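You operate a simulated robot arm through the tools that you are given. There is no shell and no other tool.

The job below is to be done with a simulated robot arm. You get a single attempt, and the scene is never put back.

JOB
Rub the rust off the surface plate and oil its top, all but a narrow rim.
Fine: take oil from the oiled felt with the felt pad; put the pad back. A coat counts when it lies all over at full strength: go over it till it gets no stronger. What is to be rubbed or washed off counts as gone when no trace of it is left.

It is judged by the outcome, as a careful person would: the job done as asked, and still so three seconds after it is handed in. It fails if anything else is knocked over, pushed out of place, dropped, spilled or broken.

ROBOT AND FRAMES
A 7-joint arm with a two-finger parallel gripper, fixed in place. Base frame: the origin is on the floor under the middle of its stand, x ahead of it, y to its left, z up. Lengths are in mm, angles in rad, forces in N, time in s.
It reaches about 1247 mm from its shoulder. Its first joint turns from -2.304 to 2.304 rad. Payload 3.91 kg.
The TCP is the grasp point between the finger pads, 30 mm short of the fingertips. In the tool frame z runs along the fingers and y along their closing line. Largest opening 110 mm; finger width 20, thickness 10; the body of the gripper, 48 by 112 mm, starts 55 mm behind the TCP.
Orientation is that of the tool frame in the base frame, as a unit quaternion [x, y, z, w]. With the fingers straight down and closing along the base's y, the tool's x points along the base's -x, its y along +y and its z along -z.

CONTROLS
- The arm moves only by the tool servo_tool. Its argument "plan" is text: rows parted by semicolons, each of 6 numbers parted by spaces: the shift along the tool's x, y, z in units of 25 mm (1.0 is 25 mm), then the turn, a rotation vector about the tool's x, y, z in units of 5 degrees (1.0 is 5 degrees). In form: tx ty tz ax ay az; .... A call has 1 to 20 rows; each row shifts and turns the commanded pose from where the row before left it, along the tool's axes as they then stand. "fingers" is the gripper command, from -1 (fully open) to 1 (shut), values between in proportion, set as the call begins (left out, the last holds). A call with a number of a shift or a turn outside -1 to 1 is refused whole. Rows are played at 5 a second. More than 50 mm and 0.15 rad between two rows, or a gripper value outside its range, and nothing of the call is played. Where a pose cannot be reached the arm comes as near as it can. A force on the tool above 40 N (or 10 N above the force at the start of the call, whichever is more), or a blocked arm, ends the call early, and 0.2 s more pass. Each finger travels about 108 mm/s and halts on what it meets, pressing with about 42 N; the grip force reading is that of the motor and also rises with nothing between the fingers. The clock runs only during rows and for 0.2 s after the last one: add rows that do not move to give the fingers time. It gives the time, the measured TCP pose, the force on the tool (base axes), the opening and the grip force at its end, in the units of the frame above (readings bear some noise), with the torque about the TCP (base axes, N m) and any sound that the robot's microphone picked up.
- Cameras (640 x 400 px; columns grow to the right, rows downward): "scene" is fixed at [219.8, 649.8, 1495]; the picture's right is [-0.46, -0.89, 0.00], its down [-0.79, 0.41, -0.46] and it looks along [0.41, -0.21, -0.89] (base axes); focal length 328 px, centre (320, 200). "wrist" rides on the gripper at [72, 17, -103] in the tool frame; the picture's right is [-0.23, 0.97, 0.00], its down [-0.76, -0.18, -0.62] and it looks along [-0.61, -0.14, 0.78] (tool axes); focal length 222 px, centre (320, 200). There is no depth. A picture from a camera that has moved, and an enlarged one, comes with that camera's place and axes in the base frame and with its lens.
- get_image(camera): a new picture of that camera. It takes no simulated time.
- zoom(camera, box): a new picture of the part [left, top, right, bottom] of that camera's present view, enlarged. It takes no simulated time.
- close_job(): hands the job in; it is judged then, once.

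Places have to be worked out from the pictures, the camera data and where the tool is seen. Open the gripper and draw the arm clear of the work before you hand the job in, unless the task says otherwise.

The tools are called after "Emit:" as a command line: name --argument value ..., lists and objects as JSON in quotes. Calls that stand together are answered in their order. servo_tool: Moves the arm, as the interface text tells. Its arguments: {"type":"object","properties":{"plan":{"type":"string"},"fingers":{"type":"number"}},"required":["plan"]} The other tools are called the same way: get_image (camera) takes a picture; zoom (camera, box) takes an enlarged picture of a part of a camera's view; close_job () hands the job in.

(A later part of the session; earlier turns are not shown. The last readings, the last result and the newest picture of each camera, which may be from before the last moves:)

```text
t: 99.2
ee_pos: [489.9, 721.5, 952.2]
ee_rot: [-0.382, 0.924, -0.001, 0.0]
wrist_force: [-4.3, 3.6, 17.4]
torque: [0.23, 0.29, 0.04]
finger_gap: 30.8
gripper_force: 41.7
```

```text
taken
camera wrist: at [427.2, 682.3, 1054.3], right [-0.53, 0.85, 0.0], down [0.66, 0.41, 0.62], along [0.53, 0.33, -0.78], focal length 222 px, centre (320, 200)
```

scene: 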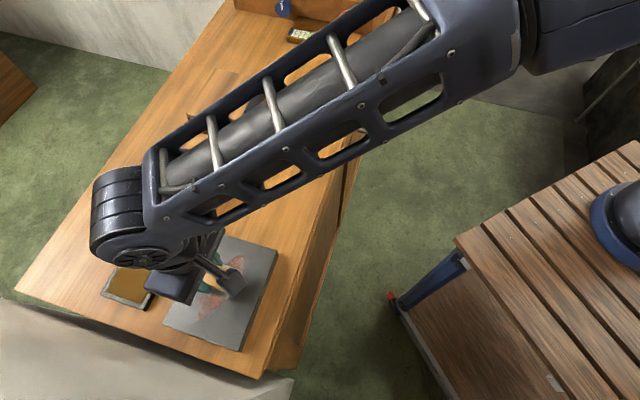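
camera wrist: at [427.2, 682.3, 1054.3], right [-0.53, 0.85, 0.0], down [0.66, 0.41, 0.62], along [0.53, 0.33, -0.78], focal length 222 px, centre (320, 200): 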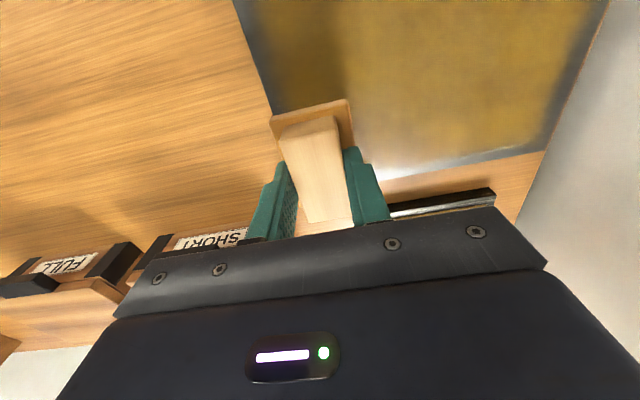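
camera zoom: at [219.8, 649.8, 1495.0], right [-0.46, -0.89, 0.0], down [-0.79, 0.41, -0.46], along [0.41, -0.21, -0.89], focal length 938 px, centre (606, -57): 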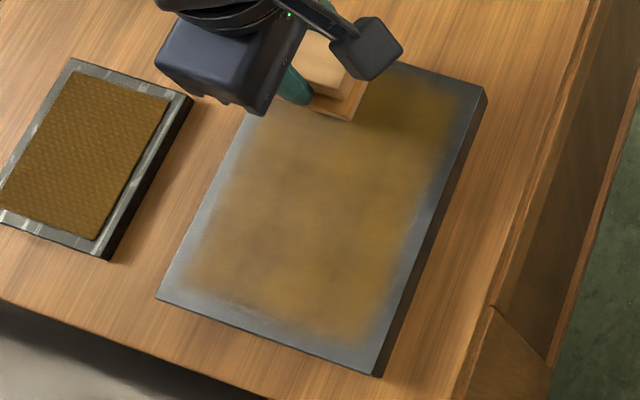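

Forces are moderate (8–17 N). Now I cross along this end to the near edge lane and stroke back along it.

Emit:
servo_tool --plan "0.4 0 0 0 0 0; 0.4 0 0 0 0 0; 0.4 0 0 0 0 0; 0.4 0 0 0 0 0; 0.4 0 0 0 0 0; 0.4 0 0 0 0 0; 0.4 0 0 0 0 0; 0.14 0 0 0 0 0; 0 0 0 0 0 0"

Emit:
servo_tool --plan "0 0.4 0 0 0 0; 0 0.4 0 0 0 0; 0 0.4 0 0 0 0; 0 0.4 0 0 0 0; 0 0.4 0 0 0 0; 0 0.4 0 0 0 0; 0 0.4 0 0 0 0; 0 0.4 0 0 0 0; 0 0.4 0 0 0 0; 0 0.4 0 0 0 0; 0 0.4 0 0 0 0; 0 0.4 0 0 0 0; 0 0.4 0 0 0 0; 0 0.15 0 0 0 0; 0 0 0 0 0 0"

Emit:
zoom --camera "scene" --box '[150, 220, 290, 360]'

Emit:
get_image --camera "wrist"

```text
t: 101.2
ee_pos: [438.6, 669.0, 952.2]
ee_rot: [-0.383, 0.924, -0.001, 0.001]
wrist_force: [6.7, 4.6, 20.9]
torque: [0.31, -0.1, -0.03]
finger_gap: 31.0
gripper_force: 41.7
```

```text
t: 104.4
ee_pos: [343.3, 764.0, 951.2]
ee_rot: [-0.383, 0.924, -0.002, 0.0]
wrist_force: [4.8, -1.7, 16.2]
torque: [0.0, 0.1, 0.06]
finger_gap: 31.0
gripper_force: 41.8
```

```text
2.86 times, centred on (220, 290) of scene
camera zoom: at [219.8, 649.8, 1495.0], right [-0.46, -0.89, 0.0], down [-0.79, 0.41, -0.46], along [0.41, -0.21, -0.89], focal length 938 px, centre (606, -57)
```

zoom: 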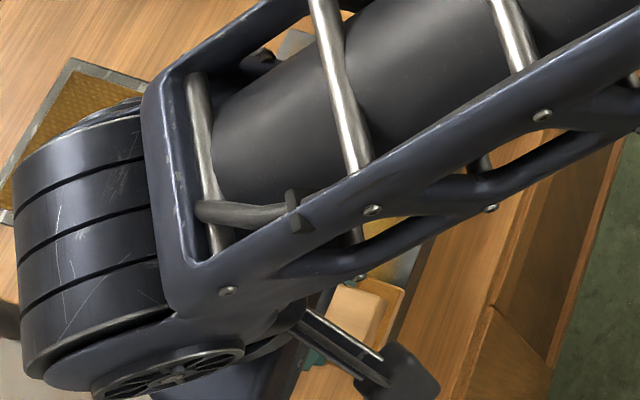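

```text
taken
camera wrist: at [281.0, 724.0, 1054.2], right [-0.53, 0.85, 0.0], down [0.66, 0.41, 0.62], along [0.53, 0.33, -0.78], focal length 222 px, centre (320, 200)
```

wrist: 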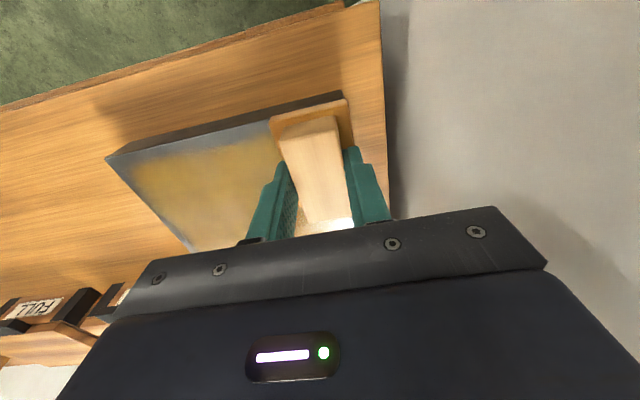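

Now I cross along the low end back to the far side, then through the centre lane.

Emit:
servo_tool --plan "-0.4 0 0 0 0 0; -0.4 0 0 0 0 0; -0.4 0 0 0 0 0; -0.4 0 0 0 0 0; -0.4 0 0 0 0 0; -0.4 0 0 0 0 0; -0.4 0 0 0 0 0; -0.16 0 0 0 0 0; 0.4 0 0 0 0 0; 0.4 0 0 0 0 0; 0.4 0 0 0 0 0; 0.28 0 0 0 0 0; 0 0 0 0 0 0"

Emit:
servo_tool --plan "0 -0.4 0 0 0 0; 0 -0.4 0 0 0 0; 0 -0.4 0 0 0 0; 0 -0.4 0 0 0 0; 0 -0.4 0 0 0 0; 0 -0.4 0 0 0 0; 0 -0.4 0 0 0 0; 0 0 0 0 0 0"

Emit:
servo_tool --plan "0 -0.4 0 0 0 0; 0 -0.4 0 0 0 0; 0 -0.4 0 0 0 0; 0 -0.4 0 0 0 0; 0 -0.4 0 0 0 0; 0 -0.4 0 0 0 0; 0 -0.15 0 0 0 0; 0 0 0 0 0 0"

Emit:
zoom --camera "scene" --box '[150, 220, 290, 360]'

Emit:
get_image --camera "wrist"

```text
t: 107.2
ee_pos: [371.2, 791.2, 952.6]
ee_rot: [-0.382, 0.924, -0.001, 0.001]
wrist_force: [4.8, 2.5, 13.3]
torque: [0.21, -0.02, -0.06]
finger_gap: 31.1
gripper_force: 42.2
```

```text
t: 109.0
ee_pos: [419.8, 740.5, 951.6]
ee_rot: [-0.383, 0.924, -0.002, 0.0]
wrist_force: [-3.6, 4.3, 15.2]
torque: [0.3, 0.28, 0.01]
finger_gap: 31.0
gripper_force: 42.3
```

```text
t: 110.8
ee_pos: [465.1, 694.3, 952.1]
ee_rot: [-0.383, 0.924, -0.002, 0.0]
wrist_force: [0.2, 0.1, 5.2]
torque: [0.11, 0.1, -0.02]
finger_gap: 30.8
gripper_force: 41.8
```

```text
2.86 times, centred on (220, 290) of scene
camera zoom: at [219.8, 649.8, 1495.0], right [-0.46, -0.89, 0.0], down [-0.79, 0.41, -0.46], along [0.41, -0.21, -0.89], focal length 938 px, centre (606, -57)
```

zoom: 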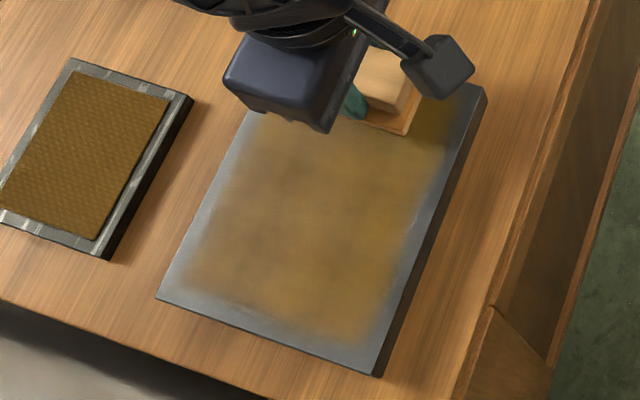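

```text
taken
camera wrist: at [402.3, 655.0, 1054.4], right [-0.53, 0.85, 0.0], down [0.66, 0.42, 0.62], along [0.53, 0.33, -0.78], focal length 222 px, centre (320, 200)
```

wrist: 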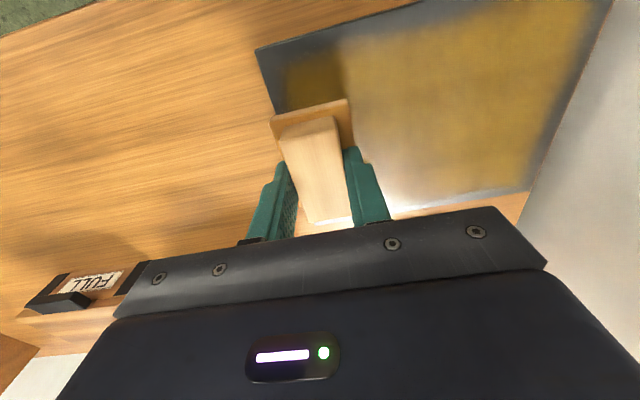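

The coated zone keeps a constant narrow rim although the pad now reaches the edges, so the margins are set. I lift and look at the evenness of the film from above.

Emit:
servo_tool --plan "0 0 -0.2 0 0 0; 0 0 -0.5 0 0 0; 0 0 -0.8 0 0 0; 0 0 -0.5 0 0 0; -0.4 0.2 0 0 0 0; -0.6 0.3 0 0 0 0; -0.7 0.4 0 0 0 0; -0.7 0.4 0 0 0 0; -0.7 0.4 0 0 0 0; -0.7 0.4 0 0 0 0; -0.7 0.4 0 0 0 0; -0.7 0.4 0 0 0 0; -0.7 0.4 0 0 0 0; -0.6 0.2 0 0 0 0; 0 0 0 0 0 0"

Emit:
zoom --camera "scene" --box '[155, 220, 285, 360]'

Emit:
get_image --camera "wrist"

```text
t: 114.0
ee_pos: [517.1, 873.6, 1000.9]
ee_rot: [-0.383, 0.924, -0.003, 0.0]
wrist_force: [-0.2, -0.1, -1.0]
torque: [0.01, 0.04, -0.02]
finger_gap: 31.1
gripper_force: 41.8
```

```text
2.86 times, centred on (220, 290) of scene
camera zoom: at [219.8, 649.8, 1495.0], right [-0.46, -0.89, 0.0], down [-0.79, 0.41, -0.46], along [0.41, -0.21, -0.89], focal length 938 px, centre (606, -57)
```

zoom: 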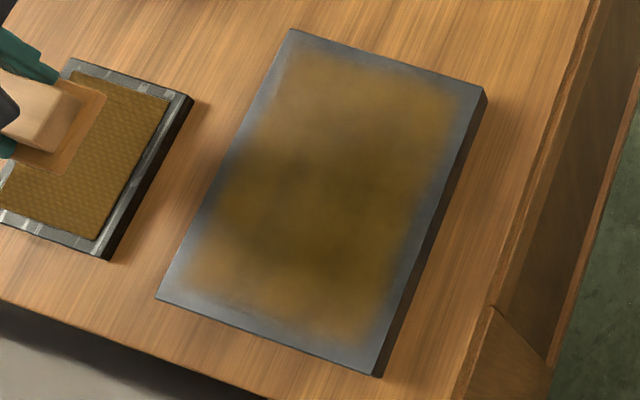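

```text
taken
camera wrist: at [453.8, 833.7, 1103.6], right [-0.53, 0.85, 0.0], down [0.66, 0.42, 0.62], along [0.53, 0.33, -0.78], focal length 222 px, centre (320, 200)
```

wrist: 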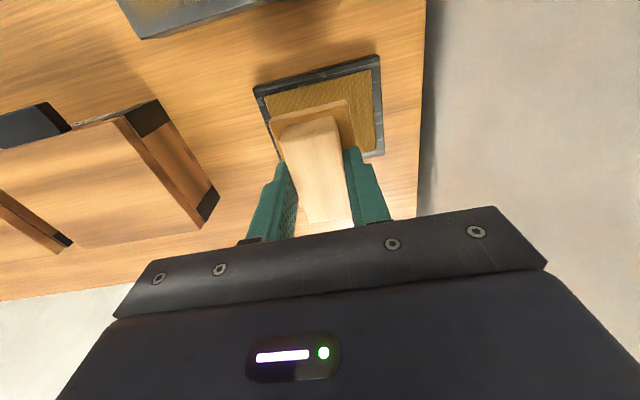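

The film looks fuller. I'm over the oiled felt, so I reload once more for a second full coat.

Emit:
servo_tool --plan "0 0.1 0.5 0 0 0; 0 0 0.7 0 0 0; 0 0 0.7 0 0 0; 0 0 0.4 0 0 0; 0 0 0.16 0 0 0; 0 0 0.04 0 0 0; 0 0 0.04 0 0 0; 0 0 0.04 0 0 0; 0 0 0 0 0 0"

Emit:
servo_tool --plan "0 0 0.03 0 0 0; 0 0 0.02 0 0 0; 0 0 0 0 0 0"

Emit:
servo_tool --plan "0 0 0.02 0 0 0; 0 0 0 0 0 0; 0 0 0 0 0 0"

```text
t: 116.0
ee_pos: [516.0, 873.4, 936.5]
ee_rot: [-0.382, 0.924, -0.002, -0.001]
wrist_force: [0.2, -0.2, -0.6]
torque: [0.02, 0.01, 0.01]
finger_gap: 31.3
gripper_force: 42.1
```

```text
t: 116.8
ee_pos: [514.5, 872.6, 935.2]
ee_rot: [-0.383, 0.924, -0.001, 0.0]
wrist_force: [0.8, 1.2, 3.4]
torque: [0.11, 0.03, -0.04]
finger_gap: 30.8
gripper_force: 41.8
```

```text
t: 117.6
ee_pos: [516.0, 873.3, 934.8]
ee_rot: [-0.382, 0.924, -0.002, 0.001]
wrist_force: [-2.8, -2.1, 12.2]
torque: [-0.02, 0.38, 0.01]
finger_gap: 30.8
gripper_force: 42.1
```

Light press at 12 N; I press a little more, hold, then lift and carry to the far corner of the plate.

Emit:
servo_tool --plan "0 0 0.02 0 0 0; 0 0 0 0 0 0; 0 0 0 0 0 0; 0 0 0 0 0 0; 0 0 -0.1 0 0 0; 0 0 -0.3 0 0 0; 0 0 -0.6 0 0 0; 0 0 -0.7 0 0 0; 0 0 -0.6 0 0 0; 0 0 -0.3 0 0 0; 0 0 0 0 0 0"

Emit:
servo_tool --plan "0.3 0.107 0 0 0 0; 0.5 0.178 0 0 0 0; 0.6 0.214 0 0 0 0; 0.7 0.249 0 0 0 0; 0.7 0.249 0 0 0 0; 0.7 0.249 0 0 0 0; 0.6 0.214 0 0 0 0; 0.5 0.178 0 0 0 0; 0.4 0.142 0 0 0 0; 0 0 0.5 0 0 0; 0 0 0.6 0 0 0; 0 0 0.5 0 0 0; 0 0 0.1 0 0 0; 0 0 0 0 0 0"

Emit:
servo_tool --plan "0 0 0.06 0 0 0; 0 0 0.04 0 0 0; 0 0 0 0 0 0"

```text
t: 120.0
ee_pos: [515.9, 874.7, 998.7]
ee_rot: [-0.383, 0.924, -0.002, -0.001]
wrist_force: [1.4, 1.0, -0.7]
torque: [-0.03, 0.01, 0.02]
finger_gap: 30.7
gripper_force: 42.3
```

```text
t: 123.0
ee_pos: [395.9, 818.0, 956.9]
ee_rot: [-0.383, 0.924, -0.002, 0.0]
wrist_force: [-1.0, 0.5, -0.5]
torque: [0.0, 0.03, 0.0]
finger_gap: 30.8
gripper_force: 42.0
```

```text
t: 123.8
ee_pos: [396.2, 816.9, 954.2]
ee_rot: [-0.382, 0.924, -0.002, 0.0]
wrist_force: [-0.3, -0.5, -1.7]
torque: [0.01, -0.01, 0.0]
finger_gap: 30.8
gripper_force: 41.7
```

Emit:
servo_tool --plan "0 0 0.04 0 0 0; 0 0 0.03 0 0 0; 0 0 0 0 0 0"

Emit:
servo_tool --plan "0 0 0.03 0 0 0; 0 0 0 0 0 0"

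Emit:
servo_tool --plan "0 0 0.02 0 0 0; 0 0 0 0 0 0"

```text
t: 124.6
ee_pos: [396.3, 816.8, 952.1]
ee_rot: [-0.382, 0.924, -0.002, 0.0]
wrist_force: [-0.4, 0.5, -0.6]
torque: [0.02, -0.03, 0.0]
finger_gap: 31.0
gripper_force: 41.9
```

```text
t: 125.2
ee_pos: [395.8, 817.1, 951.2]
ee_rot: [-0.383, 0.924, -0.001, 0.0]
wrist_force: [0.8, 0.5, 6.0]
torque: [0.08, 0.02, -0.01]
finger_gap: 31.1
gripper_force: 41.5
```

```text
t: 125.8
ee_pos: [395.0, 816.3, 952.3]
ee_rot: [-0.383, 0.924, -0.001, 0.001]
wrist_force: [0.3, -1.3, 12.3]
torque: [0.03, 0.16, -0.01]
finger_gap: 31.1
gripper_force: 42.7
```

12 N contact. I stroke the far lane, then the centre lane, then the near lane.

Emit:
servo_tool --plan "0 -0.487 0 0 0 0; 0 -0.487 0 0 0 0; 0 -0.487 0 0 0 0; 0 -0.487 0 0 0 0; 0 -0.487 0 0 0 0; 0 -0.487 0 0 0 0; 0 -0.487 0 0 0 0; 0 -0.487 0 0 0 0; 0 -0.487 0 0 0 0; 0 -0.487 0 0 0 0; 0 -0.487 0 0 0 0; 0 0 0 0 0 0"

Emit:
servo_tool --plan "0.37 0 0 0 0 0; 0.37 0 0 0 0 0; 0.37 0 0 0 0 0; 0.37 0 0 0 0 0; 0 0.487 0 0 0 0; 0 0.487 0 0 0 0; 0 0.487 0 0 0 0; 0 0.487 0 0 0 0; 0 0.487 0 0 0 0; 0 0.487 0 0 0 0; 0 0.487 0 0 0 0; 0 0.487 0 0 0 0; 0 0.487 0 0 0 0; 0 0.487 0 0 0 0; 0 0.487 0 0 0 0; 0 0 0 0 0 0"

Emit:
servo_tool --plan "0.37 0 0 0 0 0; 0.37 0 0 0 0 0; 0.37 0 0 0 0 0; 0.37 0 0 0 0 0; 0 -0.487 0 0 0 0; 0 -0.487 0 0 0 0; 0 -0.487 0 0 0 0; 0 -0.487 0 0 0 0; 0 -0.487 0 0 0 0; 0 -0.487 0 0 0 0; 0 -0.487 0 0 0 0; 0 -0.487 0 0 0 0; 0 -0.487 0 0 0 0; 0 -0.487 0 0 0 0; 0 -0.487 0 0 0 0; 0 0 0 0 0 0"

Emit:
get_image --camera "wrist"

Emit:
zoom --camera "scene" --box '[155, 220, 285, 360]'

```text
t: 128.4
ee_pos: [490.6, 720.6, 951.5]
ee_rot: [-0.383, 0.924, -0.002, 0.0]
wrist_force: [-3.3, 0.7, 16.3]
torque: [0.27, 0.18, 0.01]
finger_gap: 30.8
gripper_force: 41.3
```

```text
t: 131.8
ee_pos: [370.2, 791.0, 951.5]
ee_rot: [-0.383, 0.924, -0.002, 0.001]
wrist_force: [5.9, -3.0, 19.5]
torque: [0.08, -0.07, -0.03]
finger_gap: 31.1
gripper_force: 42.4
```

```text
t: 135.2
ee_pos: [435.9, 669.8, 952.3]
ee_rot: [-0.383, 0.924, -0.002, 0.0]
wrist_force: [-2.7, 0.5, 10.3]
torque: [0.2, 0.22, 0.04]
finger_gap: 31.0
gripper_force: 41.8
```

```text
taken
camera wrist: at [374.9, 630.7, 1054.3], right [-0.53, 0.85, 0.0], down [0.66, 0.42, 0.62], along [0.53, 0.33, -0.78], focal length 222 px, centre (320, 200)
```

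wrist: 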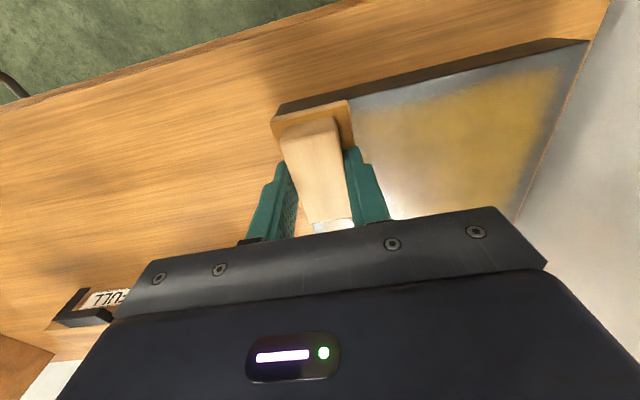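

```text
2.86 times, centred on (220, 290) of scene
camera zoom: at [219.8, 649.8, 1495.0], right [-0.46, -0.89, 0.0], down [-0.79, 0.41, -0.46], along [0.41, -0.21, -0.89], focal length 938 px, centre (606, -57)
```

zoom: 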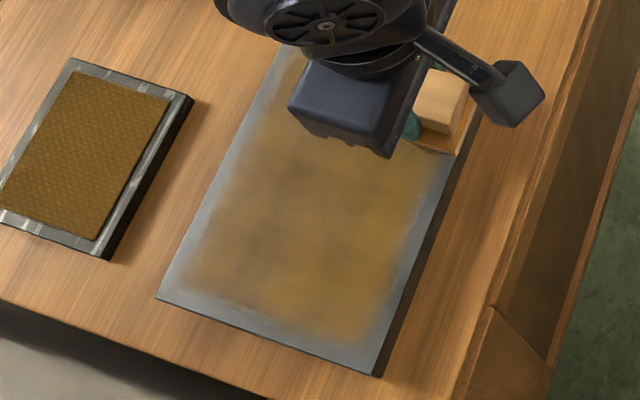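

The film reaches the same narrow rim everywhere. I continue with another full round of lengthwise and crosswise strokes, ending at this same spot to compare pictures.

Emit:
servo_tool --plan "0 0.487 0 0 0 0; 0 0.487 0 0 0 0; 0 0.487 0 0 0 0; 0 0.487 0 0 0 0; 0 0.487 0 0 0 0; 0 0.487 0 0 0 0; 0 0.487 0 0 0 0; 0 0.487 0 0 0 0; 0 0.487 0 0 0 0; 0 0.487 0 0 0 0; 0 0.487 0 0 0 0; -0.37 0 0 0 0 0; -0.37 0 0 0 0 0; -0.37 0 0 0 0 0; -0.37 0 0 0 0 0; 0 0 0 0 0 0"

Emit:
servo_tool --plan "0 -0.487 0 0 0 0; 0 -0.487 0 0 0 0; 0 -0.487 0 0 0 0; 0 -0.487 0 0 0 0; 0 -0.487 0 0 0 0; 0 -0.487 0 0 0 0; 0 -0.487 0 0 0 0; 0 -0.487 0 0 0 0; 0 -0.487 0 0 0 0; 0 -0.487 0 0 0 0; 0 -0.487 0 0 0 0; -0.37 0 0 0 0 0; -0.37 0 0 0 0 0; -0.37 0 0 0 0 0; -0.37 0 0 0 0 0; 0 0 0 0 0 0"

Emit:
servo_tool --plan "0 0.487 0 0 0 0; 0 0.487 0 0 0 0; 0 0.487 0 0 0 0; 0 0.487 0 0 0 0; 0 0.487 0 0 0 0; 0 0.487 0 0 0 0; 0 0.487 0 0 0 0; 0 0.487 0 0 0 0; 0 0.487 0 0 0 0; 0 0.487 0 0 0 0; 0 0.487 0 0 0 0; 0 0 0 0 0 0"

```text
t: 138.6
ee_pos: [369.1, 791.4, 951.6]
ee_rot: [-0.382, 0.924, -0.002, 0.001]
wrist_force: [-2.7, -1.6, 7.3]
torque: [0.12, 0.24, 0.04]
finger_gap: 31.1
gripper_force: 41.4
```

```text
t: 142.0
ee_pos: [491.9, 722.4, 951.5]
ee_rot: [-0.382, 0.924, -0.001, 0.001]
wrist_force: [-0.8, -0.9, 0.3]
torque: [0.03, 0.03, 0.05]
finger_gap: 30.9
gripper_force: 42.1
```

```text
t: 144.6
ee_pos: [394.6, 817.9, 952.2]
ee_rot: [-0.383, 0.924, -0.002, 0.001]
wrist_force: [3.8, -1.2, 18.5]
torque: [-0.08, 0.14, 0.01]
finger_gap: 31.1
gripper_force: 42.3
```

The force dropped to near zero at one far end, so I add a slight press and do the crosswise zigzag.

Emit:
servo_tool --plan "0.493 0 0 0 0 0; 0.493 0 0 0 0 0; 0.493 0 0 0 0 0; 0.493 0 0 0 0 0; 0.493 0 0 0 0 0; 0.493 0 0 0 0 0; 0 -0.445 0.004 0 0 0; 0 -0.445 0.004 0 0 0; 0 -0.445 0 0 0 0; 0 -0.445 0 0 0 0; -0.493 0 0 0 0 0; -0.493 0 0 0 0 0; -0.493 0 0 0 0 0; -0.493 0 0 0 0 0; -0.493 0 0 0 0 0; -0.493 0 0 0 0 0; 0 0 0 0 0 0"

Emit:
servo_tool --plan "0 -0.445 0.004 0 0 0; 0 -0.445 0.004 0 0 0; 0 -0.445 0 0 0 0; 0 -0.445 0 0 0 0; 0.493 0 0 0 0 0; 0.493 0 0 0 0 0; 0.493 0 0 0 0 0; 0.493 0 0 0 0 0; 0.493 0 0 0 0 0; 0.493 0 0 0 0 0; 0 0 0 0 0 0"

Emit:
servo_tool --plan "0 -0.445 0 0 0 0; 0 -0.445 0 0 0 0; 0 -0.445 0 0 0 0; 0 -0.445 0 0 0 0; -0.493 0 0 0 0 0; -0.493 0 0 0 0 0; -0.493 0 0 0 0 0; -0.493 0 0 0 0 0; -0.493 0 0 0 0 0; -0.493 0 0 0 0 0; 0 0 0 0 0 0"

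Emit:
zoom --camera "scene" --box '[155, 220, 285, 360]'

Emit:
get_image --camera "wrist"

```text
t: 148.2
ee_pos: [426.9, 787.4, 951.3]
ee_rot: [-0.383, 0.924, -0.001, 0.001]
wrist_force: [-7.0, -7.9, 33.8]
torque: [-0.28, 0.54, 0.02]
finger_gap: 30.9
gripper_force: 41.9
```

```text
t: 150.6
ee_pos: [407.5, 701.0, 951.7]
ee_rot: [-0.384, 0.924, 0.0, 0.001]
wrist_force: [-0.9, -2.7, 8.0]
torque: [-0.15, 0.24, 0.06]
finger_gap: 31.1
gripper_force: 41.8
stopped in row 11: the force on the tool passed its limit at 46 N (the readings are from after the stop); the commanded pose is now the measured one
```

```text
t: 153.0
ee_pos: [492.4, 722.1, 951.4]
ee_rot: [-0.382, 0.924, -0.001, 0.002]
wrist_force: [-3.4, -1.8, 8.7]
torque: [0.03, 0.22, 0.01]
finger_gap: 31.1
gripper_force: 41.4
```

```text
2.86 times, centred on (220, 290) of scene
camera zoom: at [219.8, 649.8, 1495.0], right [-0.46, -0.89, 0.0], down [-0.79, 0.41, -0.46], along [0.41, -0.21, -0.89], focal length 938 px, centre (606, -57)
```

zoom: 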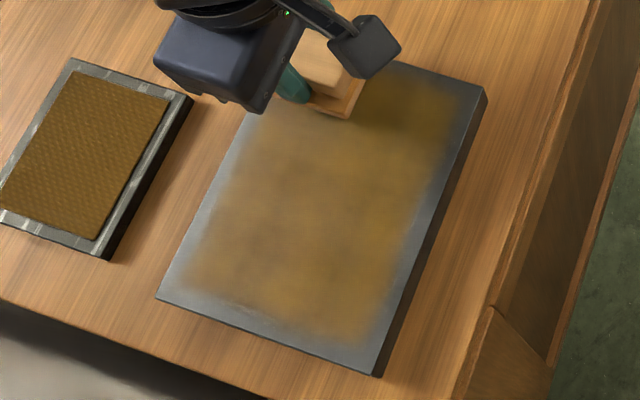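

```text
taken
camera wrist: at [428.6, 682.7, 1054.2], right [-0.53, 0.85, 0.0], down [0.66, 0.41, 0.62], along [0.53, 0.33, -0.78], focal length 222 px, centre (320, 200)
```

wrist: 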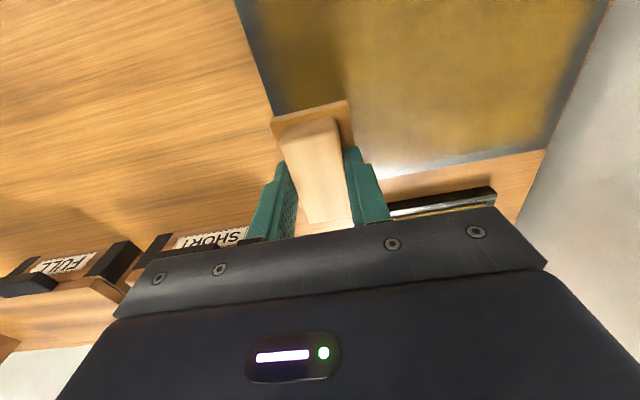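

The film now looks even and nearly the same as before. I zoom in for thin spots or rust traces.

Emit:
zoom --camera "wrist" --box '[230, 0, 610, 200]'

Emit:
zoom --camera "scene" --box '[160, 260, 250, 355]'

```text
1.68 times, centred on (420, 100) of wrist
camera zoom: at [428.6, 682.7, 1054.2], right [-0.53, 0.85, 0.0], down [0.66, 0.41, 0.62], along [0.53, 0.33, -0.78], focal length 374 px, centre (152, 368)
```

zoom: 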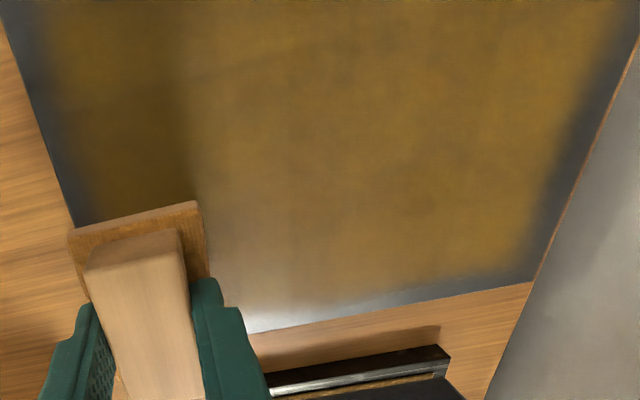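

```text
4.21 times, centred on (205, 308) of scene
camera zoom: at [219.8, 649.8, 1495.0], right [-0.46, -0.89, 0.0], down [-0.79, 0.41, -0.46], along [0.41, -0.21, -0.89], focal length 1382 px, centre (804, -253)
```

zoom: 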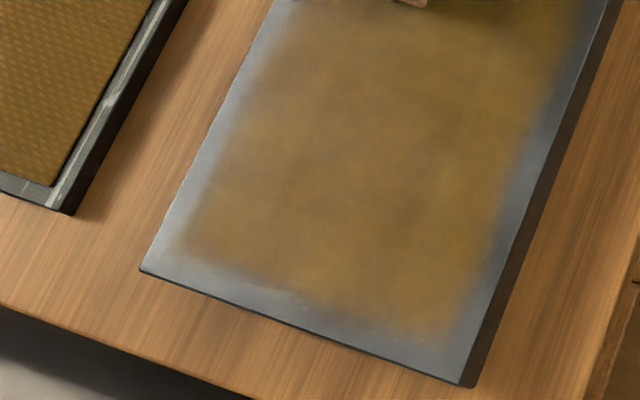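

To see whether the ~12 mm rim is a limit or just the pad's reach, I push the pad ~8 mm further over this end and sweep across once.

Emit:
servo_tool --plan "0 -0.34 0 0 0 0; 0.493 0 0 0 0 0; 0.493 0 0 0 0 0; 0.493 0 0 0 0 0; 0.493 0 0 0 0 0; 0.493 0 0 0 0 0; 0.493 0 0 0 0 0; 0 0 0 0 0 0"

Emit:
zoom --camera "wrist" --box '[230, 0, 610, 220]'

```text
t: 154.8
ee_pos: [443.3, 664.9, 953.0]
ee_rot: [-0.383, 0.924, 0.0, 0.001]
wrist_force: [5.0, 3.4, 21.3]
torque: [0.27, -0.06, -0.03]
finger_gap: 31.0
gripper_force: 41.6
```

```text
1.68 times, centred on (420, 110) of wrist
camera zoom: at [381.4, 625.4, 1054.1], right [-0.53, 0.85, 0.0], down [0.66, 0.41, 0.62], along [0.53, 0.33, -0.78], focal length 374 px, centre (152, 352)
```

zoom: 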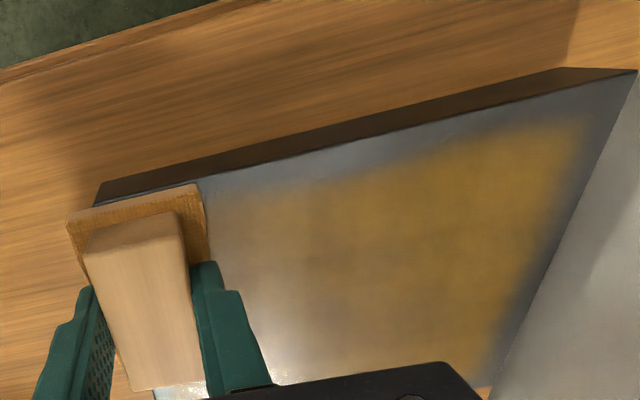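

The pad clearly covers the edge while the rim stays clean, so the rim is fixed and the coat zone is fully reachable. I lift and move toward the pad's home spot to view the plate without shadows.

Emit:
servo_tool --plan "0 0 -0.2 0 0 0; 0 0 -0.5 0 0 0; 0 0 -0.8 0 0 0; 0 0 -0.6 0 0 0; 0 -0.4 0 0 0 0; 0 -0.6 0 0 0 0; 0 -0.8 0 0 0 0; 0 -0.8 0 0 0 0; 0 -0.8 0 0 0 0; 0 -0.8 0 0 0 0; -0.2 -0.7 0 0 0 0; -0.2 -0.4 0 0 0 0; -0.2 -0.3 0 0 0 0; 0 0 0 0 0 0"

Emit:
zoom --camera "scene" --box '[150, 220, 290, 360]'

Emit:
get_image --camera "scene"

Emit:
get_image --camera "wrist"

```text
t: 157.8
ee_pos: [556.2, 575.1, 1005.2]
ee_rot: [-0.383, 0.924, -0.002, 0.0]
wrist_force: [0.1, 0.4, -1.4]
torque: [0.01, 0.03, 0.0]
finger_gap: 31.1
gripper_force: 42.0
```

```text
2.86 times, centred on (220, 290) of scene
camera zoom: at [219.8, 649.8, 1495.0], right [-0.46, -0.89, 0.0], down [-0.79, 0.41, -0.46], along [0.41, -0.21, -0.89], focal length 938 px, centre (606, -57)
```

zoom: 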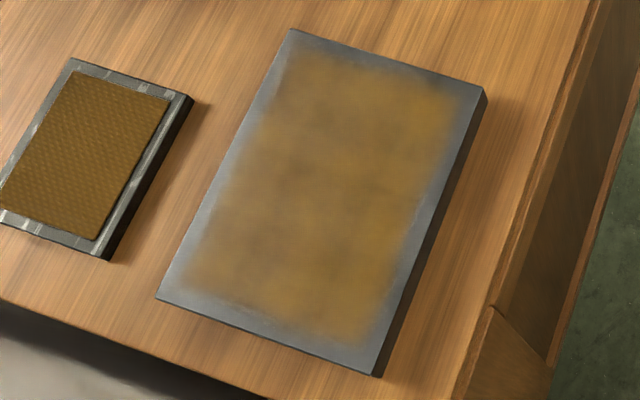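

```text
taken
```

scene: 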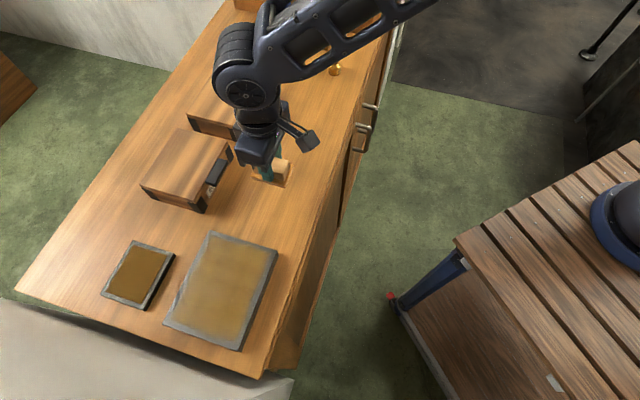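

```text
taken
camera wrist: at [492.4, 536.2, 1106.5], right [-0.53, 0.85, 0.0], down [0.66, 0.41, 0.62], along [0.53, 0.33, -0.78], focal length 222 px, centre (320, 200)
```

wrist: 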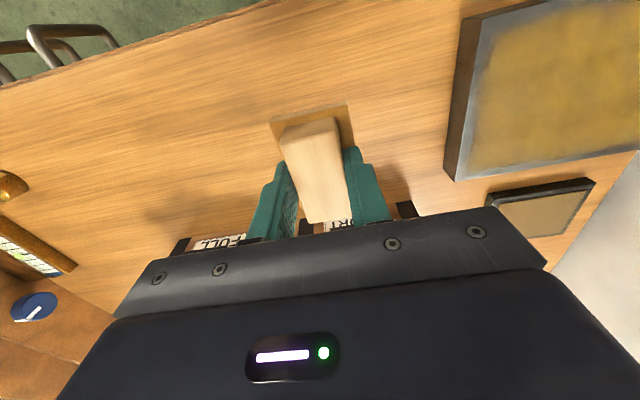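

This is a clear reference view. I take a closer baseline of the film to compare after another loaded round.

Emit:
zoom --camera "scene" --box '[195, 228, 280, 290]'

Emit:
zoom --camera "scene" --box '[160, 285, 255, 355]'

Emit:
zoom --camera "wrist" --box '[430, 0, 640, 190]'

```text
6.45 times, centred on (238, 259) of scene
camera zoom: at [219.8, 649.8, 1495.0], right [-0.46, -0.89, 0.0], down [-0.79, 0.41, -0.46], along [0.41, -0.21, -0.89], focal length 2118 px, centre (852, -181)
```

zoom: 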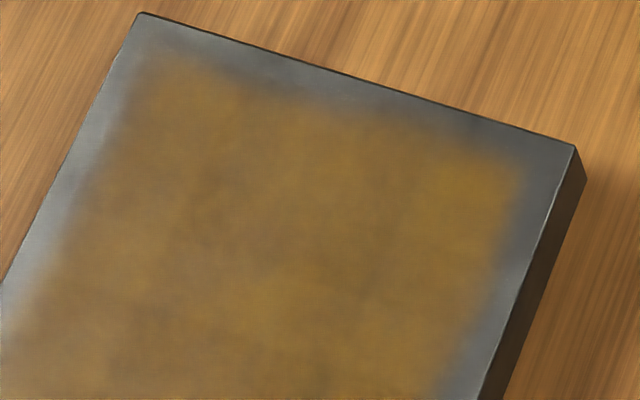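

```text
5.71 times, centred on (208, 320) of scene
camera zoom: at [219.8, 649.8, 1495.0], right [-0.46, -0.89, 0.0], down [-0.79, 0.41, -0.46], along [0.41, -0.21, -0.89], focal length 1876 px, centre (963, -486)
```

zoom: 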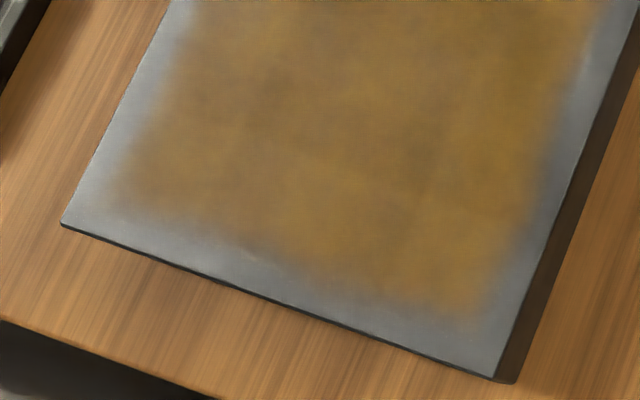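

```text
2.11 times, centred on (535, 95) of wrist
camera zoom: at [492.4, 536.2, 1106.5], right [-0.53, 0.85, 0.0], down [0.66, 0.41, 0.62], along [0.53, 0.33, -0.78], focal length 468 px, centre (-133, 421)
```

zoom: 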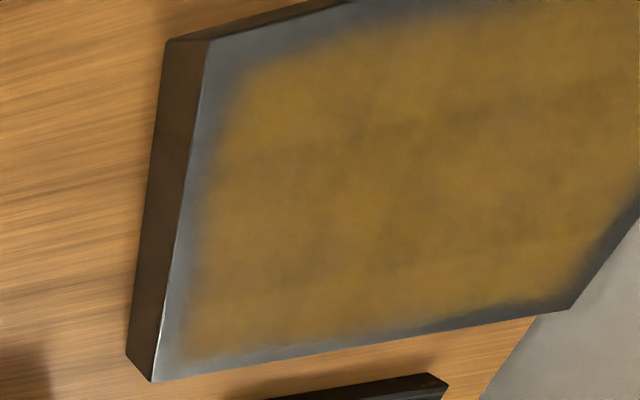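

The film still shows slight mottling, so I do another loaded round. I go back over the plate first (avoiding the boxes) and then to the oiled felt.

Emit:
servo_tool --plan "0 0.4 0 0 0 0; 0 0.7 0 0 0 0; 0 0.9 0 0 0 0; 0 1 0 0 0 0; 0 1 0 0 0 0; 0 1 0 0 0 0; 0 1 0 0 0 0; -0.3 1 0 0 0 0; -0.6 0.9 0 0 0 0; -0.8 0.8 0 0 0 0; -0.9 0.6 0 0 0 0; -1 0.37 0 0 0 0; -1 0 0 0 0 0; -1 0 0 0 0 0; -0.8 0 0 0 0 0; -0.6 0 0 0 0 0; -0.31 0 0 0 0 0; 0 0 0 0 0 0"

Emit:
zoom --camera "wrist" --box '[220, 40, 420, 240]'

```text
t: 161.6
ee_pos: [511.9, 875.8, 1004.5]
ee_rot: [-0.383, 0.924, -0.001, 0.002]
wrist_force: [0.4, -0.2, -0.5]
torque: [0.04, -0.01, 0.04]
finger_gap: 31.0
gripper_force: 42.3
```

```text
2.00 times, centred on (320, 140) of wrist
camera zoom: at [450.0, 836.8, 1106.1], right [-0.53, 0.85, 0.0], down [0.66, 0.41, 0.62], along [0.53, 0.33, -0.78], focal length 444 px, centre (320, 320)
```

zoom: 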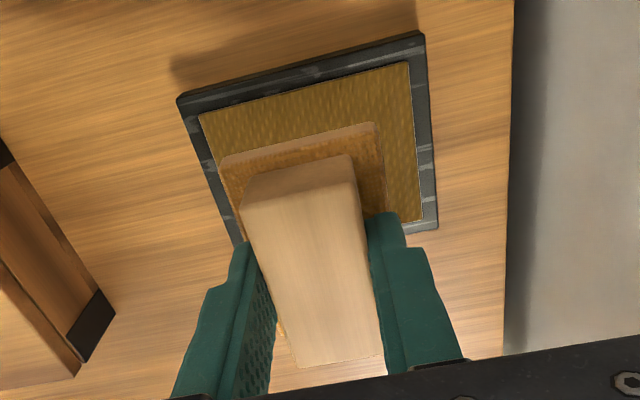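

Positioned over the felt; I lower for the reload.

Emit:
servo_tool --plan "0 0 0.5 0 0 0; 0 0 0.8 0 0 0; 0 0 0.7 0 0 0; 0 0 0.4 0 0 0; 0 0 0.2 0 0 0; 0 0 0.04 0 0 0; 0 0 0.04 0 0 0; 0 0 0.04 0 0 0; 0 0 0 0 0 0"

Emit:
servo_tool --plan "0 0 0.03 0 0 0; 0 0 0.02 0 0 0; 0 0 0 0 0 0"

Emit:
servo_tool --plan "0 0 0.02 0 0 0; 0 0 0 0 0 0; 0 0 0 0 0 0"

```text
t: 163.6
ee_pos: [512.0, 875.8, 936.3]
ee_rot: [-0.383, 0.924, -0.002, 0.002]
wrist_force: [0.3, 0.0, -0.2]
torque: [0.08, 0.02, -0.01]
finger_gap: 30.9
gripper_force: 42.4
```

```text
t: 164.4
ee_pos: [513.5, 874.9, 936.5]
ee_rot: [-0.383, 0.924, 0.0, 0.002]
wrist_force: [3.1, 2.2, 15.2]
torque: [-0.14, 0.22, -0.01]
finger_gap: 30.9
gripper_force: 42.3
```

```text
t: 165.2
ee_pos: [512.7, 875.8, 937.6]
ee_rot: [-0.382, 0.924, 0.0, 0.001]
wrist_force: [2.1, -0.4, 29.1]
torque: [-0.09, 0.24, 0.0]
finger_gap: 31.0
gripper_force: 42.7
```

29 N press on the felt; I hold briefly, lift, and return to the far corner of the plate.

Emit:
servo_tool --plan "0 0 0 0 0 0; 0 0 0 0 0 0; 0 0 -0.1 0 0 0; 0 0 -0.3 0 0 0; 0 0 -0.6 0 0 0; 0 0 -0.7 0 0 0; 0 0 -0.6 0 0 0; 0 0 -0.3 0 0 0; 0 0 0 0 0 0"

Emit:
servo_tool --plan "0.3 0.097 0 0 0 0; 0.5 0.162 0 0 0 0; 0.6 0.194 0 0 0 0; 0.7 0.227 0 0 0 0; 0.7 0.227 0 0 0 0; 0.7 0.227 0 0 0 0; 0.6 0.194 0 0 0 0; 0.5 0.162 0 0 0 0; 0.4 0.13 0 0 0 0; 0 0 0.5 0 0 0; 0 0 0.6 0 0 0; 0 0 0.5 0 0 0; 0 0 0.14 0 0 0; 0 0 0 0 0 0"

Emit:
servo_tool --plan "0 0 0.04 0 0 0; 0 0 0.04 0 0 0; 0 0 0 0 0 0"

Emit:
servo_tool --plan "0 0 0.03 0 0 0; 0 0 0.02 0 0 0; 0 0 0 0 0 0"

```text
t: 167.2
ee_pos: [514.1, 876.7, 999.8]
ee_rot: [-0.383, 0.924, -0.001, 0.001]
wrist_force: [-0.4, 0.7, -0.6]
torque: [0.01, -0.01, 0.02]
finger_gap: 31.0
gripper_force: 42.3
```

```text
t: 170.2
ee_pos: [394.8, 816.1, 954.5]
ee_rot: [-0.383, 0.924, -0.001, 0.002]
wrist_force: [-0.5, -0.8, -0.5]
torque: [-0.01, 0.03, -0.01]
finger_gap: 30.8
gripper_force: 41.9
```

```text
t: 171.0
ee_pos: [395.9, 816.0, 954.1]
ee_rot: [-0.383, 0.924, -0.002, 0.001]
wrist_force: [0.3, -0.3, -1.1]
torque: [0.02, 0.02, 0.0]
finger_gap: 31.1
gripper_force: 41.9
```

```text
t: 171.8
ee_pos: [396.1, 815.7, 951.9]
ee_rot: [-0.383, 0.924, -0.002, 0.002]
wrist_force: [1.1, -0.3, -0.1]
torque: [0.03, 0.01, -0.03]
finger_gap: 31.2
gripper_force: 41.9
```

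Just at the surface; I press to ~15 N and run denser lanes (five across the width).

Emit:
servo_tool --plan "0 0 0.03 0 0 0; 0 0 0.015 0 0 0; 0 -0.487 0 0 0 0; 0 -0.487 0 0 0 0; 0 -0.487 0 0 0 0; 0 -0.487 0 0 0 0; 0 -0.487 0 0 0 0; 0 -0.487 0 0 0 0; 0 -0.487 0 0 0 0; 0 -0.487 0 0 0 0; 0 -0.487 0 0 0 0; 0 -0.487 0 0 0 0; 0 -0.487 0 0 0 0; 0 0 0 0 0 0"

Emit:
servo_tool --plan "0.37 0 0 0 0 0; 0.37 0 0 0 0 0; 0 0.487 0 0 0 0; 0 0.487 0 0 0 0; 0 0.487 0 0 0 0; 0 0.487 0 0 0 0; 0 0.487 0 0 0 0; 0 0.487 0 0 0 0; 0 0.487 0 0 0 0; 0 0.487 0 0 0 0; 0 0.487 0 0 0 0; 0 0.487 0 0 0 0; 0 0.487 0 0 0 0; 0 0 0 0 0 0"

Emit:
servo_tool --plan "0.37 0 0 0 0 0; 0.37 0 0 0 0 0; 0 -0.487 0 0 0 0; 0 -0.487 0 0 0 0; 0 -0.487 0 0 0 0; 0 -0.487 0 0 0 0; 0 -0.487 0 0 0 0; 0 -0.487 0 0 0 0; 0 -0.487 0 0 0 0; 0 -0.487 0 0 0 0; 0 -0.487 0 0 0 0; 0 -0.487 0 0 0 0; 0 -0.487 0 0 0 0; 0 0 0 0 0 0"

Emit:
servo_tool --plan "0.37 0 0 0 0 0; 0.37 0 0 0 0 0; 0 0.487 0 0 0 0; 0 0.487 0 0 0 0; 0 0.487 0 0 0 0; 0 0.487 0 0 0 0; 0 0.487 0 0 0 0; 0 0.487 0 0 0 0; 0 0.487 0 0 0 0; 0 0.487 0 0 0 0; 0 0.487 0 0 0 0; 0 0.487 0 0 0 0; 0 0.487 0 0 0 0; 0 0 0 0 0 0"

Emit:
servo_tool --plan "0.37 0 0 0 0 0; 0.37 0 0 0 0 0; 0 -0.487 0 0 0 0; 0 -0.487 0 0 0 0; 0 -0.487 0 0 0 0; 0 -0.487 0 0 0 0; 0 -0.487 0 0 0 0; 0 -0.487 0 0 0 0; 0 -0.487 0 0 0 0; 0 -0.487 0 0 0 0; 0 -0.487 0 0 0 0; 0 -0.487 0 0 0 0; 0 -0.487 0 0 0 0; 0 0 0 0 0 0"

```text
t: 174.8
ee_pos: [489.3, 721.1, 952.4]
ee_rot: [-0.383, 0.924, 0.0, 0.001]
wrist_force: [-6.3, 6.1, 28.6]
torque: [0.16, 0.38, -0.01]
finger_gap: 30.6
gripper_force: 42.1
```

```text
t: 175.8
ee_pos: [464.1, 721.7, 951.1]
ee_rot: [-0.383, 0.924, -0.001, 0.001]
wrist_force: [-1.5, 0.9, 8.0]
torque: [0.09, 0.26, -0.01]
finger_gap: 31.3
gripper_force: 42.4
stopped in row 4: the force on the tool passed its limit at 42 N (the readings are from after the stop); the commanded pose is now the measured one
```

```text
t: 178.8
ee_pos: [544.7, 613.4, 950.5]
ee_rot: [-0.383, 0.924, -0.001, 0.001]
wrist_force: [0.5, -0.5, -0.7]
torque: [0.0, 0.06, -0.03]
finger_gap: 30.7
gripper_force: 41.7
```

```text
t: 180.7
ee_pos: [486.0, 649.9, 948.6]
ee_rot: [-0.38, 0.925, -0.007, 0.002]
wrist_force: [4.8, -4.9, -0.5]
torque: [-0.21, -0.22, 0.22]
finger_gap: 30.8
gripper_force: 42.1
stopped in row 9: the force on the tool passed its limit at 52 N (the readings are from after the stop); the commanded pose is now the measured one
```

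```text
t: 183.7
ee_pos: [566.9, 541.6, 951.7]
ee_rot: [-0.381, 0.925, -0.006, 0.002]
wrist_force: [0.3, -0.5, -0.8]
torque: [-0.01, 0.01, -0.03]
finger_gap: 31.2
gripper_force: 41.8
```

One call stopped early on force and the batched follow-ups ran from the wrong place: the pad went off the plate's end and then bumped its edge. I stop and check for any displacement.

Emit:
get_image --camera "scene"

Emit:
zoom --camera "scene" --box '[150, 220, 290, 360]'

Emit:
get_image --camera "wrist"

```text
taken
```

scene: 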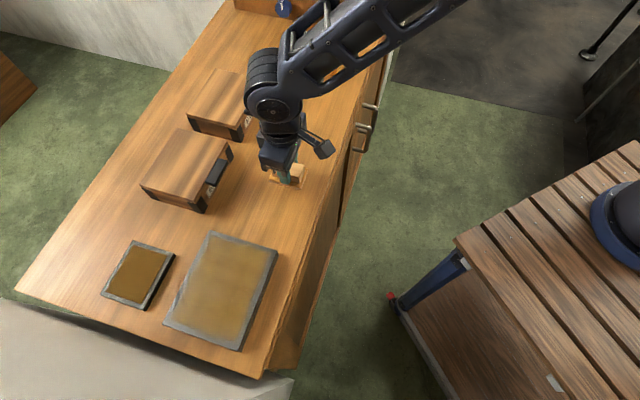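

```text
2.86 times, centred on (220, 290) of scene
camera zoom: at [219.8, 649.8, 1495.0], right [-0.46, -0.89, 0.0], down [-0.79, 0.41, -0.46], along [0.41, -0.21, -0.89], focal length 938 px, centre (606, -57)
```

zoom: 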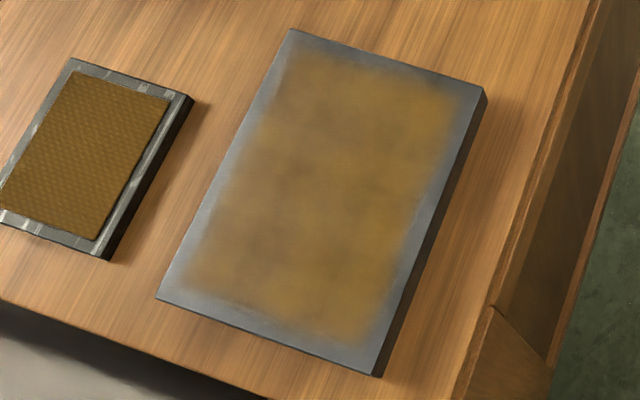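

```text
taken
camera wrist: at [501.9, 503.3, 1054.3], right [-0.52, 0.85, -0.01], down [0.66, 0.42, 0.62], along [0.54, 0.32, -0.78], focal length 222 px, centre (320, 200)
```

wrist: 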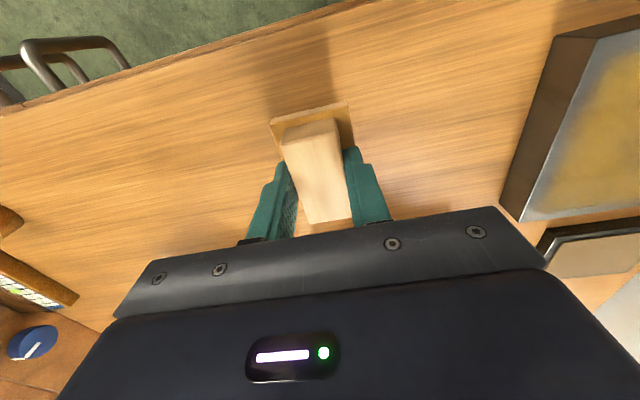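

At this scale the plate corners are exactly where they were. I take the same close zooms as the baseline to verify both position and coat strength.

Emit:
zoom --camera "scene" --box '[195, 228, 280, 290]'

Emit:
zoom --camera "scene" --box '[160, 285, 255, 355]'

Emit:
zoom --camera "wrist" --box '[220, 80, 420, 250]'

```text
6.45 times, centred on (238, 259) of scene
camera zoom: at [219.8, 649.8, 1495.0], right [-0.46, -0.89, 0.0], down [-0.79, 0.41, -0.46], along [0.41, -0.21, -0.89], focal length 2118 px, centre (852, -181)
```

zoom: 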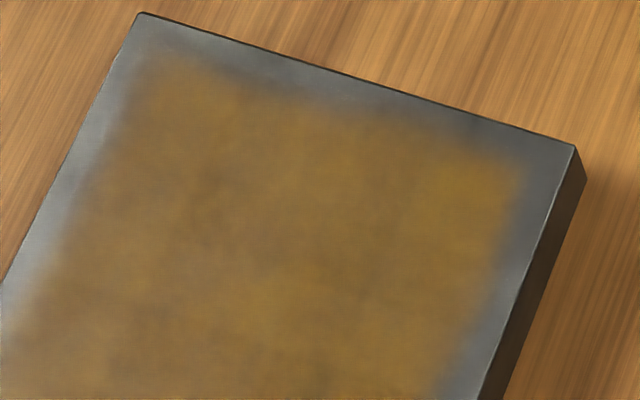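

```text
5.71 times, centred on (208, 320) of scene
camera zoom: at [219.8, 649.8, 1495.0], right [-0.46, -0.89, 0.0], down [-0.79, 0.41, -0.46], along [0.41, -0.21, -0.89], focal length 1876 px, centre (963, -486)
```

zoom: 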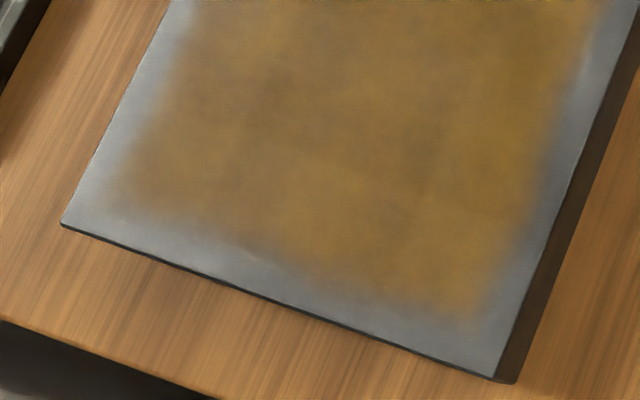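

```text
2.35 times, centred on (320, 165) of wrist
camera zoom: at [501.9, 503.3, 1054.3], right [-0.52, 0.85, -0.01], down [0.66, 0.42, 0.62], along [0.54, 0.32, -0.78], focal length 523 px, centre (320, 282)
```

zoom: 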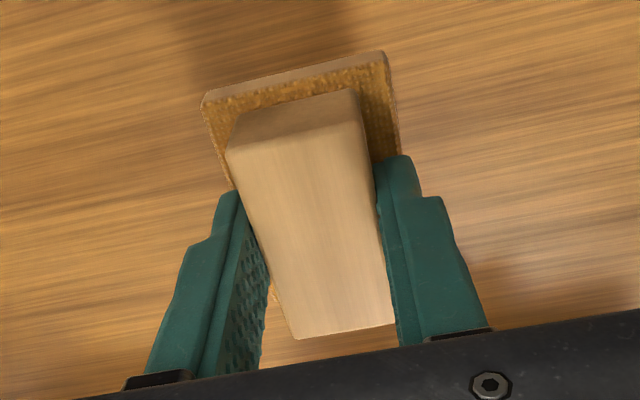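

The plate has not moved by a pixel and the coat looks unchanged from the baseline, i.e. saturated. To be safe I still run the loaded pad once more over the centre and near lanes, one checked call at a time; first raise, straighten the slight tilt, and go back above the plate.

Emit:
servo_tool --plan "0 0 -0.5 -0.07 0 -0.025; 0 0 -0.8 -0.07 0 -0.025; 0 0 -0.75 0 0 0; -0.2 0.4 0 0 0 0; -0.2 0.7 0 0 0 0; -0.25 0.8 0 0 0 0; -0.25 0.9 0 0 0 0; -0.25 0.9 0 0 0 0; -0.25 0.9 0 0 0 0; -0.25 0.9 0 0 0 0; -0.25 0.8 0 0 0 0; -0.2 0.6 0 0 0 0; -0.07 0.38 0 0 0 0; 0 0 0 0 0 0"

```text
t: 186.7
ee_pos: [474.4, 708.4, 1004.7]
ee_rot: [-0.382, 0.924, -0.001, -0.001]
wrist_force: [-0.3, 0.4, -0.9]
torque: [0.03, 0.02, 0.01]
finger_gap: 31.2
gripper_force: 42.4
```

Now at p≈836, q≈−165 above the plate. I lower to just above contact.

Emit:
servo_tool --plan "0 0 0.5 0 0 0; 0 0 0.7 0 0 0; 0 0 0.5 0 0 0; 0 0 0.25 0 0 0; 0 0 0.06 0 0 0; 0 0 0.04 0 0 0; 0 0 0 0 0 0"

Emit:
servo_tool --plan "0 0 0.03 0 0 0; 0 0 0.02 0 0 0; 0 0 0 0 0 0"

```text
t: 188.3
ee_pos: [473.8, 710.1, 951.8]
ee_rot: [-0.382, 0.924, 0.0, 0.0]
wrist_force: [-2.3, 2.0, 9.0]
torque: [0.32, -0.15, 0.1]
finger_gap: 31.2
gripper_force: 42.3
```

```text
t: 189.1
ee_pos: [474.7, 709.4, 951.5]
ee_rot: [-0.382, 0.924, 0.0, 0.0]
wrist_force: [-7.5, -0.7, 24.5]
torque: [0.12, 0.04, 0.03]
finger_gap: 30.9
gripper_force: 42.1
```

24 N is on the high side; I ease slightly and stroke this lane.

Emit:
servo_tool --plan "0 0 -0.025 0 0 0; 0 0.487 0 0 0 0; 0 0.487 0 0 0 0; 0 0.487 0 0 0 0; 0 0.487 0 0 0 0; 0 0.487 0 0 0 0; 0 0.487 0 0 0 0; 0 0.487 0 0 0 0; 0 0.487 0 0 0 0; 0 0.487 0 0 0 0; 0 0.487 0 0 0 0; 0 0.487 0 0 0 0; 0 0 0 0 0 0"

```text
t: 191.9
ee_pos: [380.8, 803.5, 950.8]
ee_rot: [-0.384, 0.924, 0.0, -0.001]
wrist_force: [5.1, -5.6, 23.0]
torque: [-0.02, -0.35, 0.03]
finger_gap: 30.7
gripper_force: 41.6
```

Lane finished at 23 N without a stop. Next: shift toward the centre lane (p≈818) and stroke back, easing slightly.

Emit:
servo_tool --plan "0.37 0 -0.01 0 0 0; 0.37 0 0 0 0 0; 0 -0.487 0 0 0 0; 0 -0.487 0 0 0 0; 0 -0.487 0 0 0 0; 0 -0.487 0 0 0 0; 0 -0.487 0 0 0 0; 0 -0.487 0 0 0 0; 0 -0.487 0 0 0 0; 0 -0.487 0 0 0 0; 0 -0.487 0 0 0 0; 0 -0.487 0 0 0 0; 0 -0.487 0 0 0 0; 0 0 0 0 0 0"

```text
t: 194.9
ee_pos: [462.2, 695.1, 950.5]
ee_rot: [-0.382, 0.924, -0.001, 0.0]
wrist_force: [-5.5, 5.6, 27.2]
torque: [0.09, 0.18, 0.0]
finger_gap: 30.9
gripper_force: 42.1
```

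Done at 27 N. Next lane p≈800, easing a touch.

Emit:
servo_tool --plan "0.37 0 -0.015 0 0 0; 0.37 0 0 0 0 0; 0 0.487 0 0 0 0; 0 0.487 0 0 0 0; 0 0.487 0 0 0 0; 0 0.487 0 0 0 0; 0 0.487 0 0 0 0; 0 0.487 0 0 0 0; 0 0.487 0 0 0 0; 0 0.487 0 0 0 0; 0 0.487 0 0 0 0; 0 0.487 0 0 0 0; 0 0.487 0 0 0 0; 0 0 0 0 0 0"

```text
t: 197.9
ee_pos: [354.7, 779.0, 951.7]
ee_rot: [-0.383, 0.924, 0.0, -0.001]
wrist_force: [6.7, -3.8, 21.8]
torque: [-0.17, -0.24, -0.04]
finger_gap: 31.2
gripper_force: 41.6
```

Good. Next the near lane p≈783, stroking back.

Emit:
servo_tool --plan "0.34 0 -0.005 0 0 0; 0.34 0 0 0 0 0; 0 -0.487 0 0 0 0; 0 -0.487 0 0 0 0; 0 -0.487 0 0 0 0; 0 -0.487 0 0 0 0; 0 -0.487 0 0 0 0; 0 -0.487 0 0 0 0; 0 -0.487 0 0 0 0; 0 -0.487 0 0 0 0; 0 -0.487 0 0 0 0; 0 -0.487 0 0 0 0; 0 -0.487 0 0 0 0; 0 0 0 0 0 0"

```text
t: 200.9
ee_pos: [437.6, 670.2, 951.9]
ee_rot: [-0.382, 0.924, -0.001, -0.001]
wrist_force: [-2.6, 4.8, 20.1]
torque: [0.05, 0.17, 0.03]
finger_gap: 31.1
gripper_force: 41.8
```

Good. Now sweep across this end to the far side.

Emit:
servo_tool --plan "-0.42 0 -0.005 0 0 0; -0.42 0 0 0 0 0; -0.42 0 0 0 0 0; -0.42 0 0 0 0 0; -0.42 0 0 0 0 0; -0.42 0 0 0 0 0; -0.42 0 0 0 0 0; 0 0 0 0 0 0"

```text
t: 202.7
ee_pos: [489.2, 723.5, 952.4]
ee_rot: [-0.382, 0.924, 0.0, -0.001]
wrist_force: [-8.4, -5.0, 28.5]
torque: [-0.4, 0.4, 0.02]
finger_gap: 31.1
gripper_force: 41.8
```

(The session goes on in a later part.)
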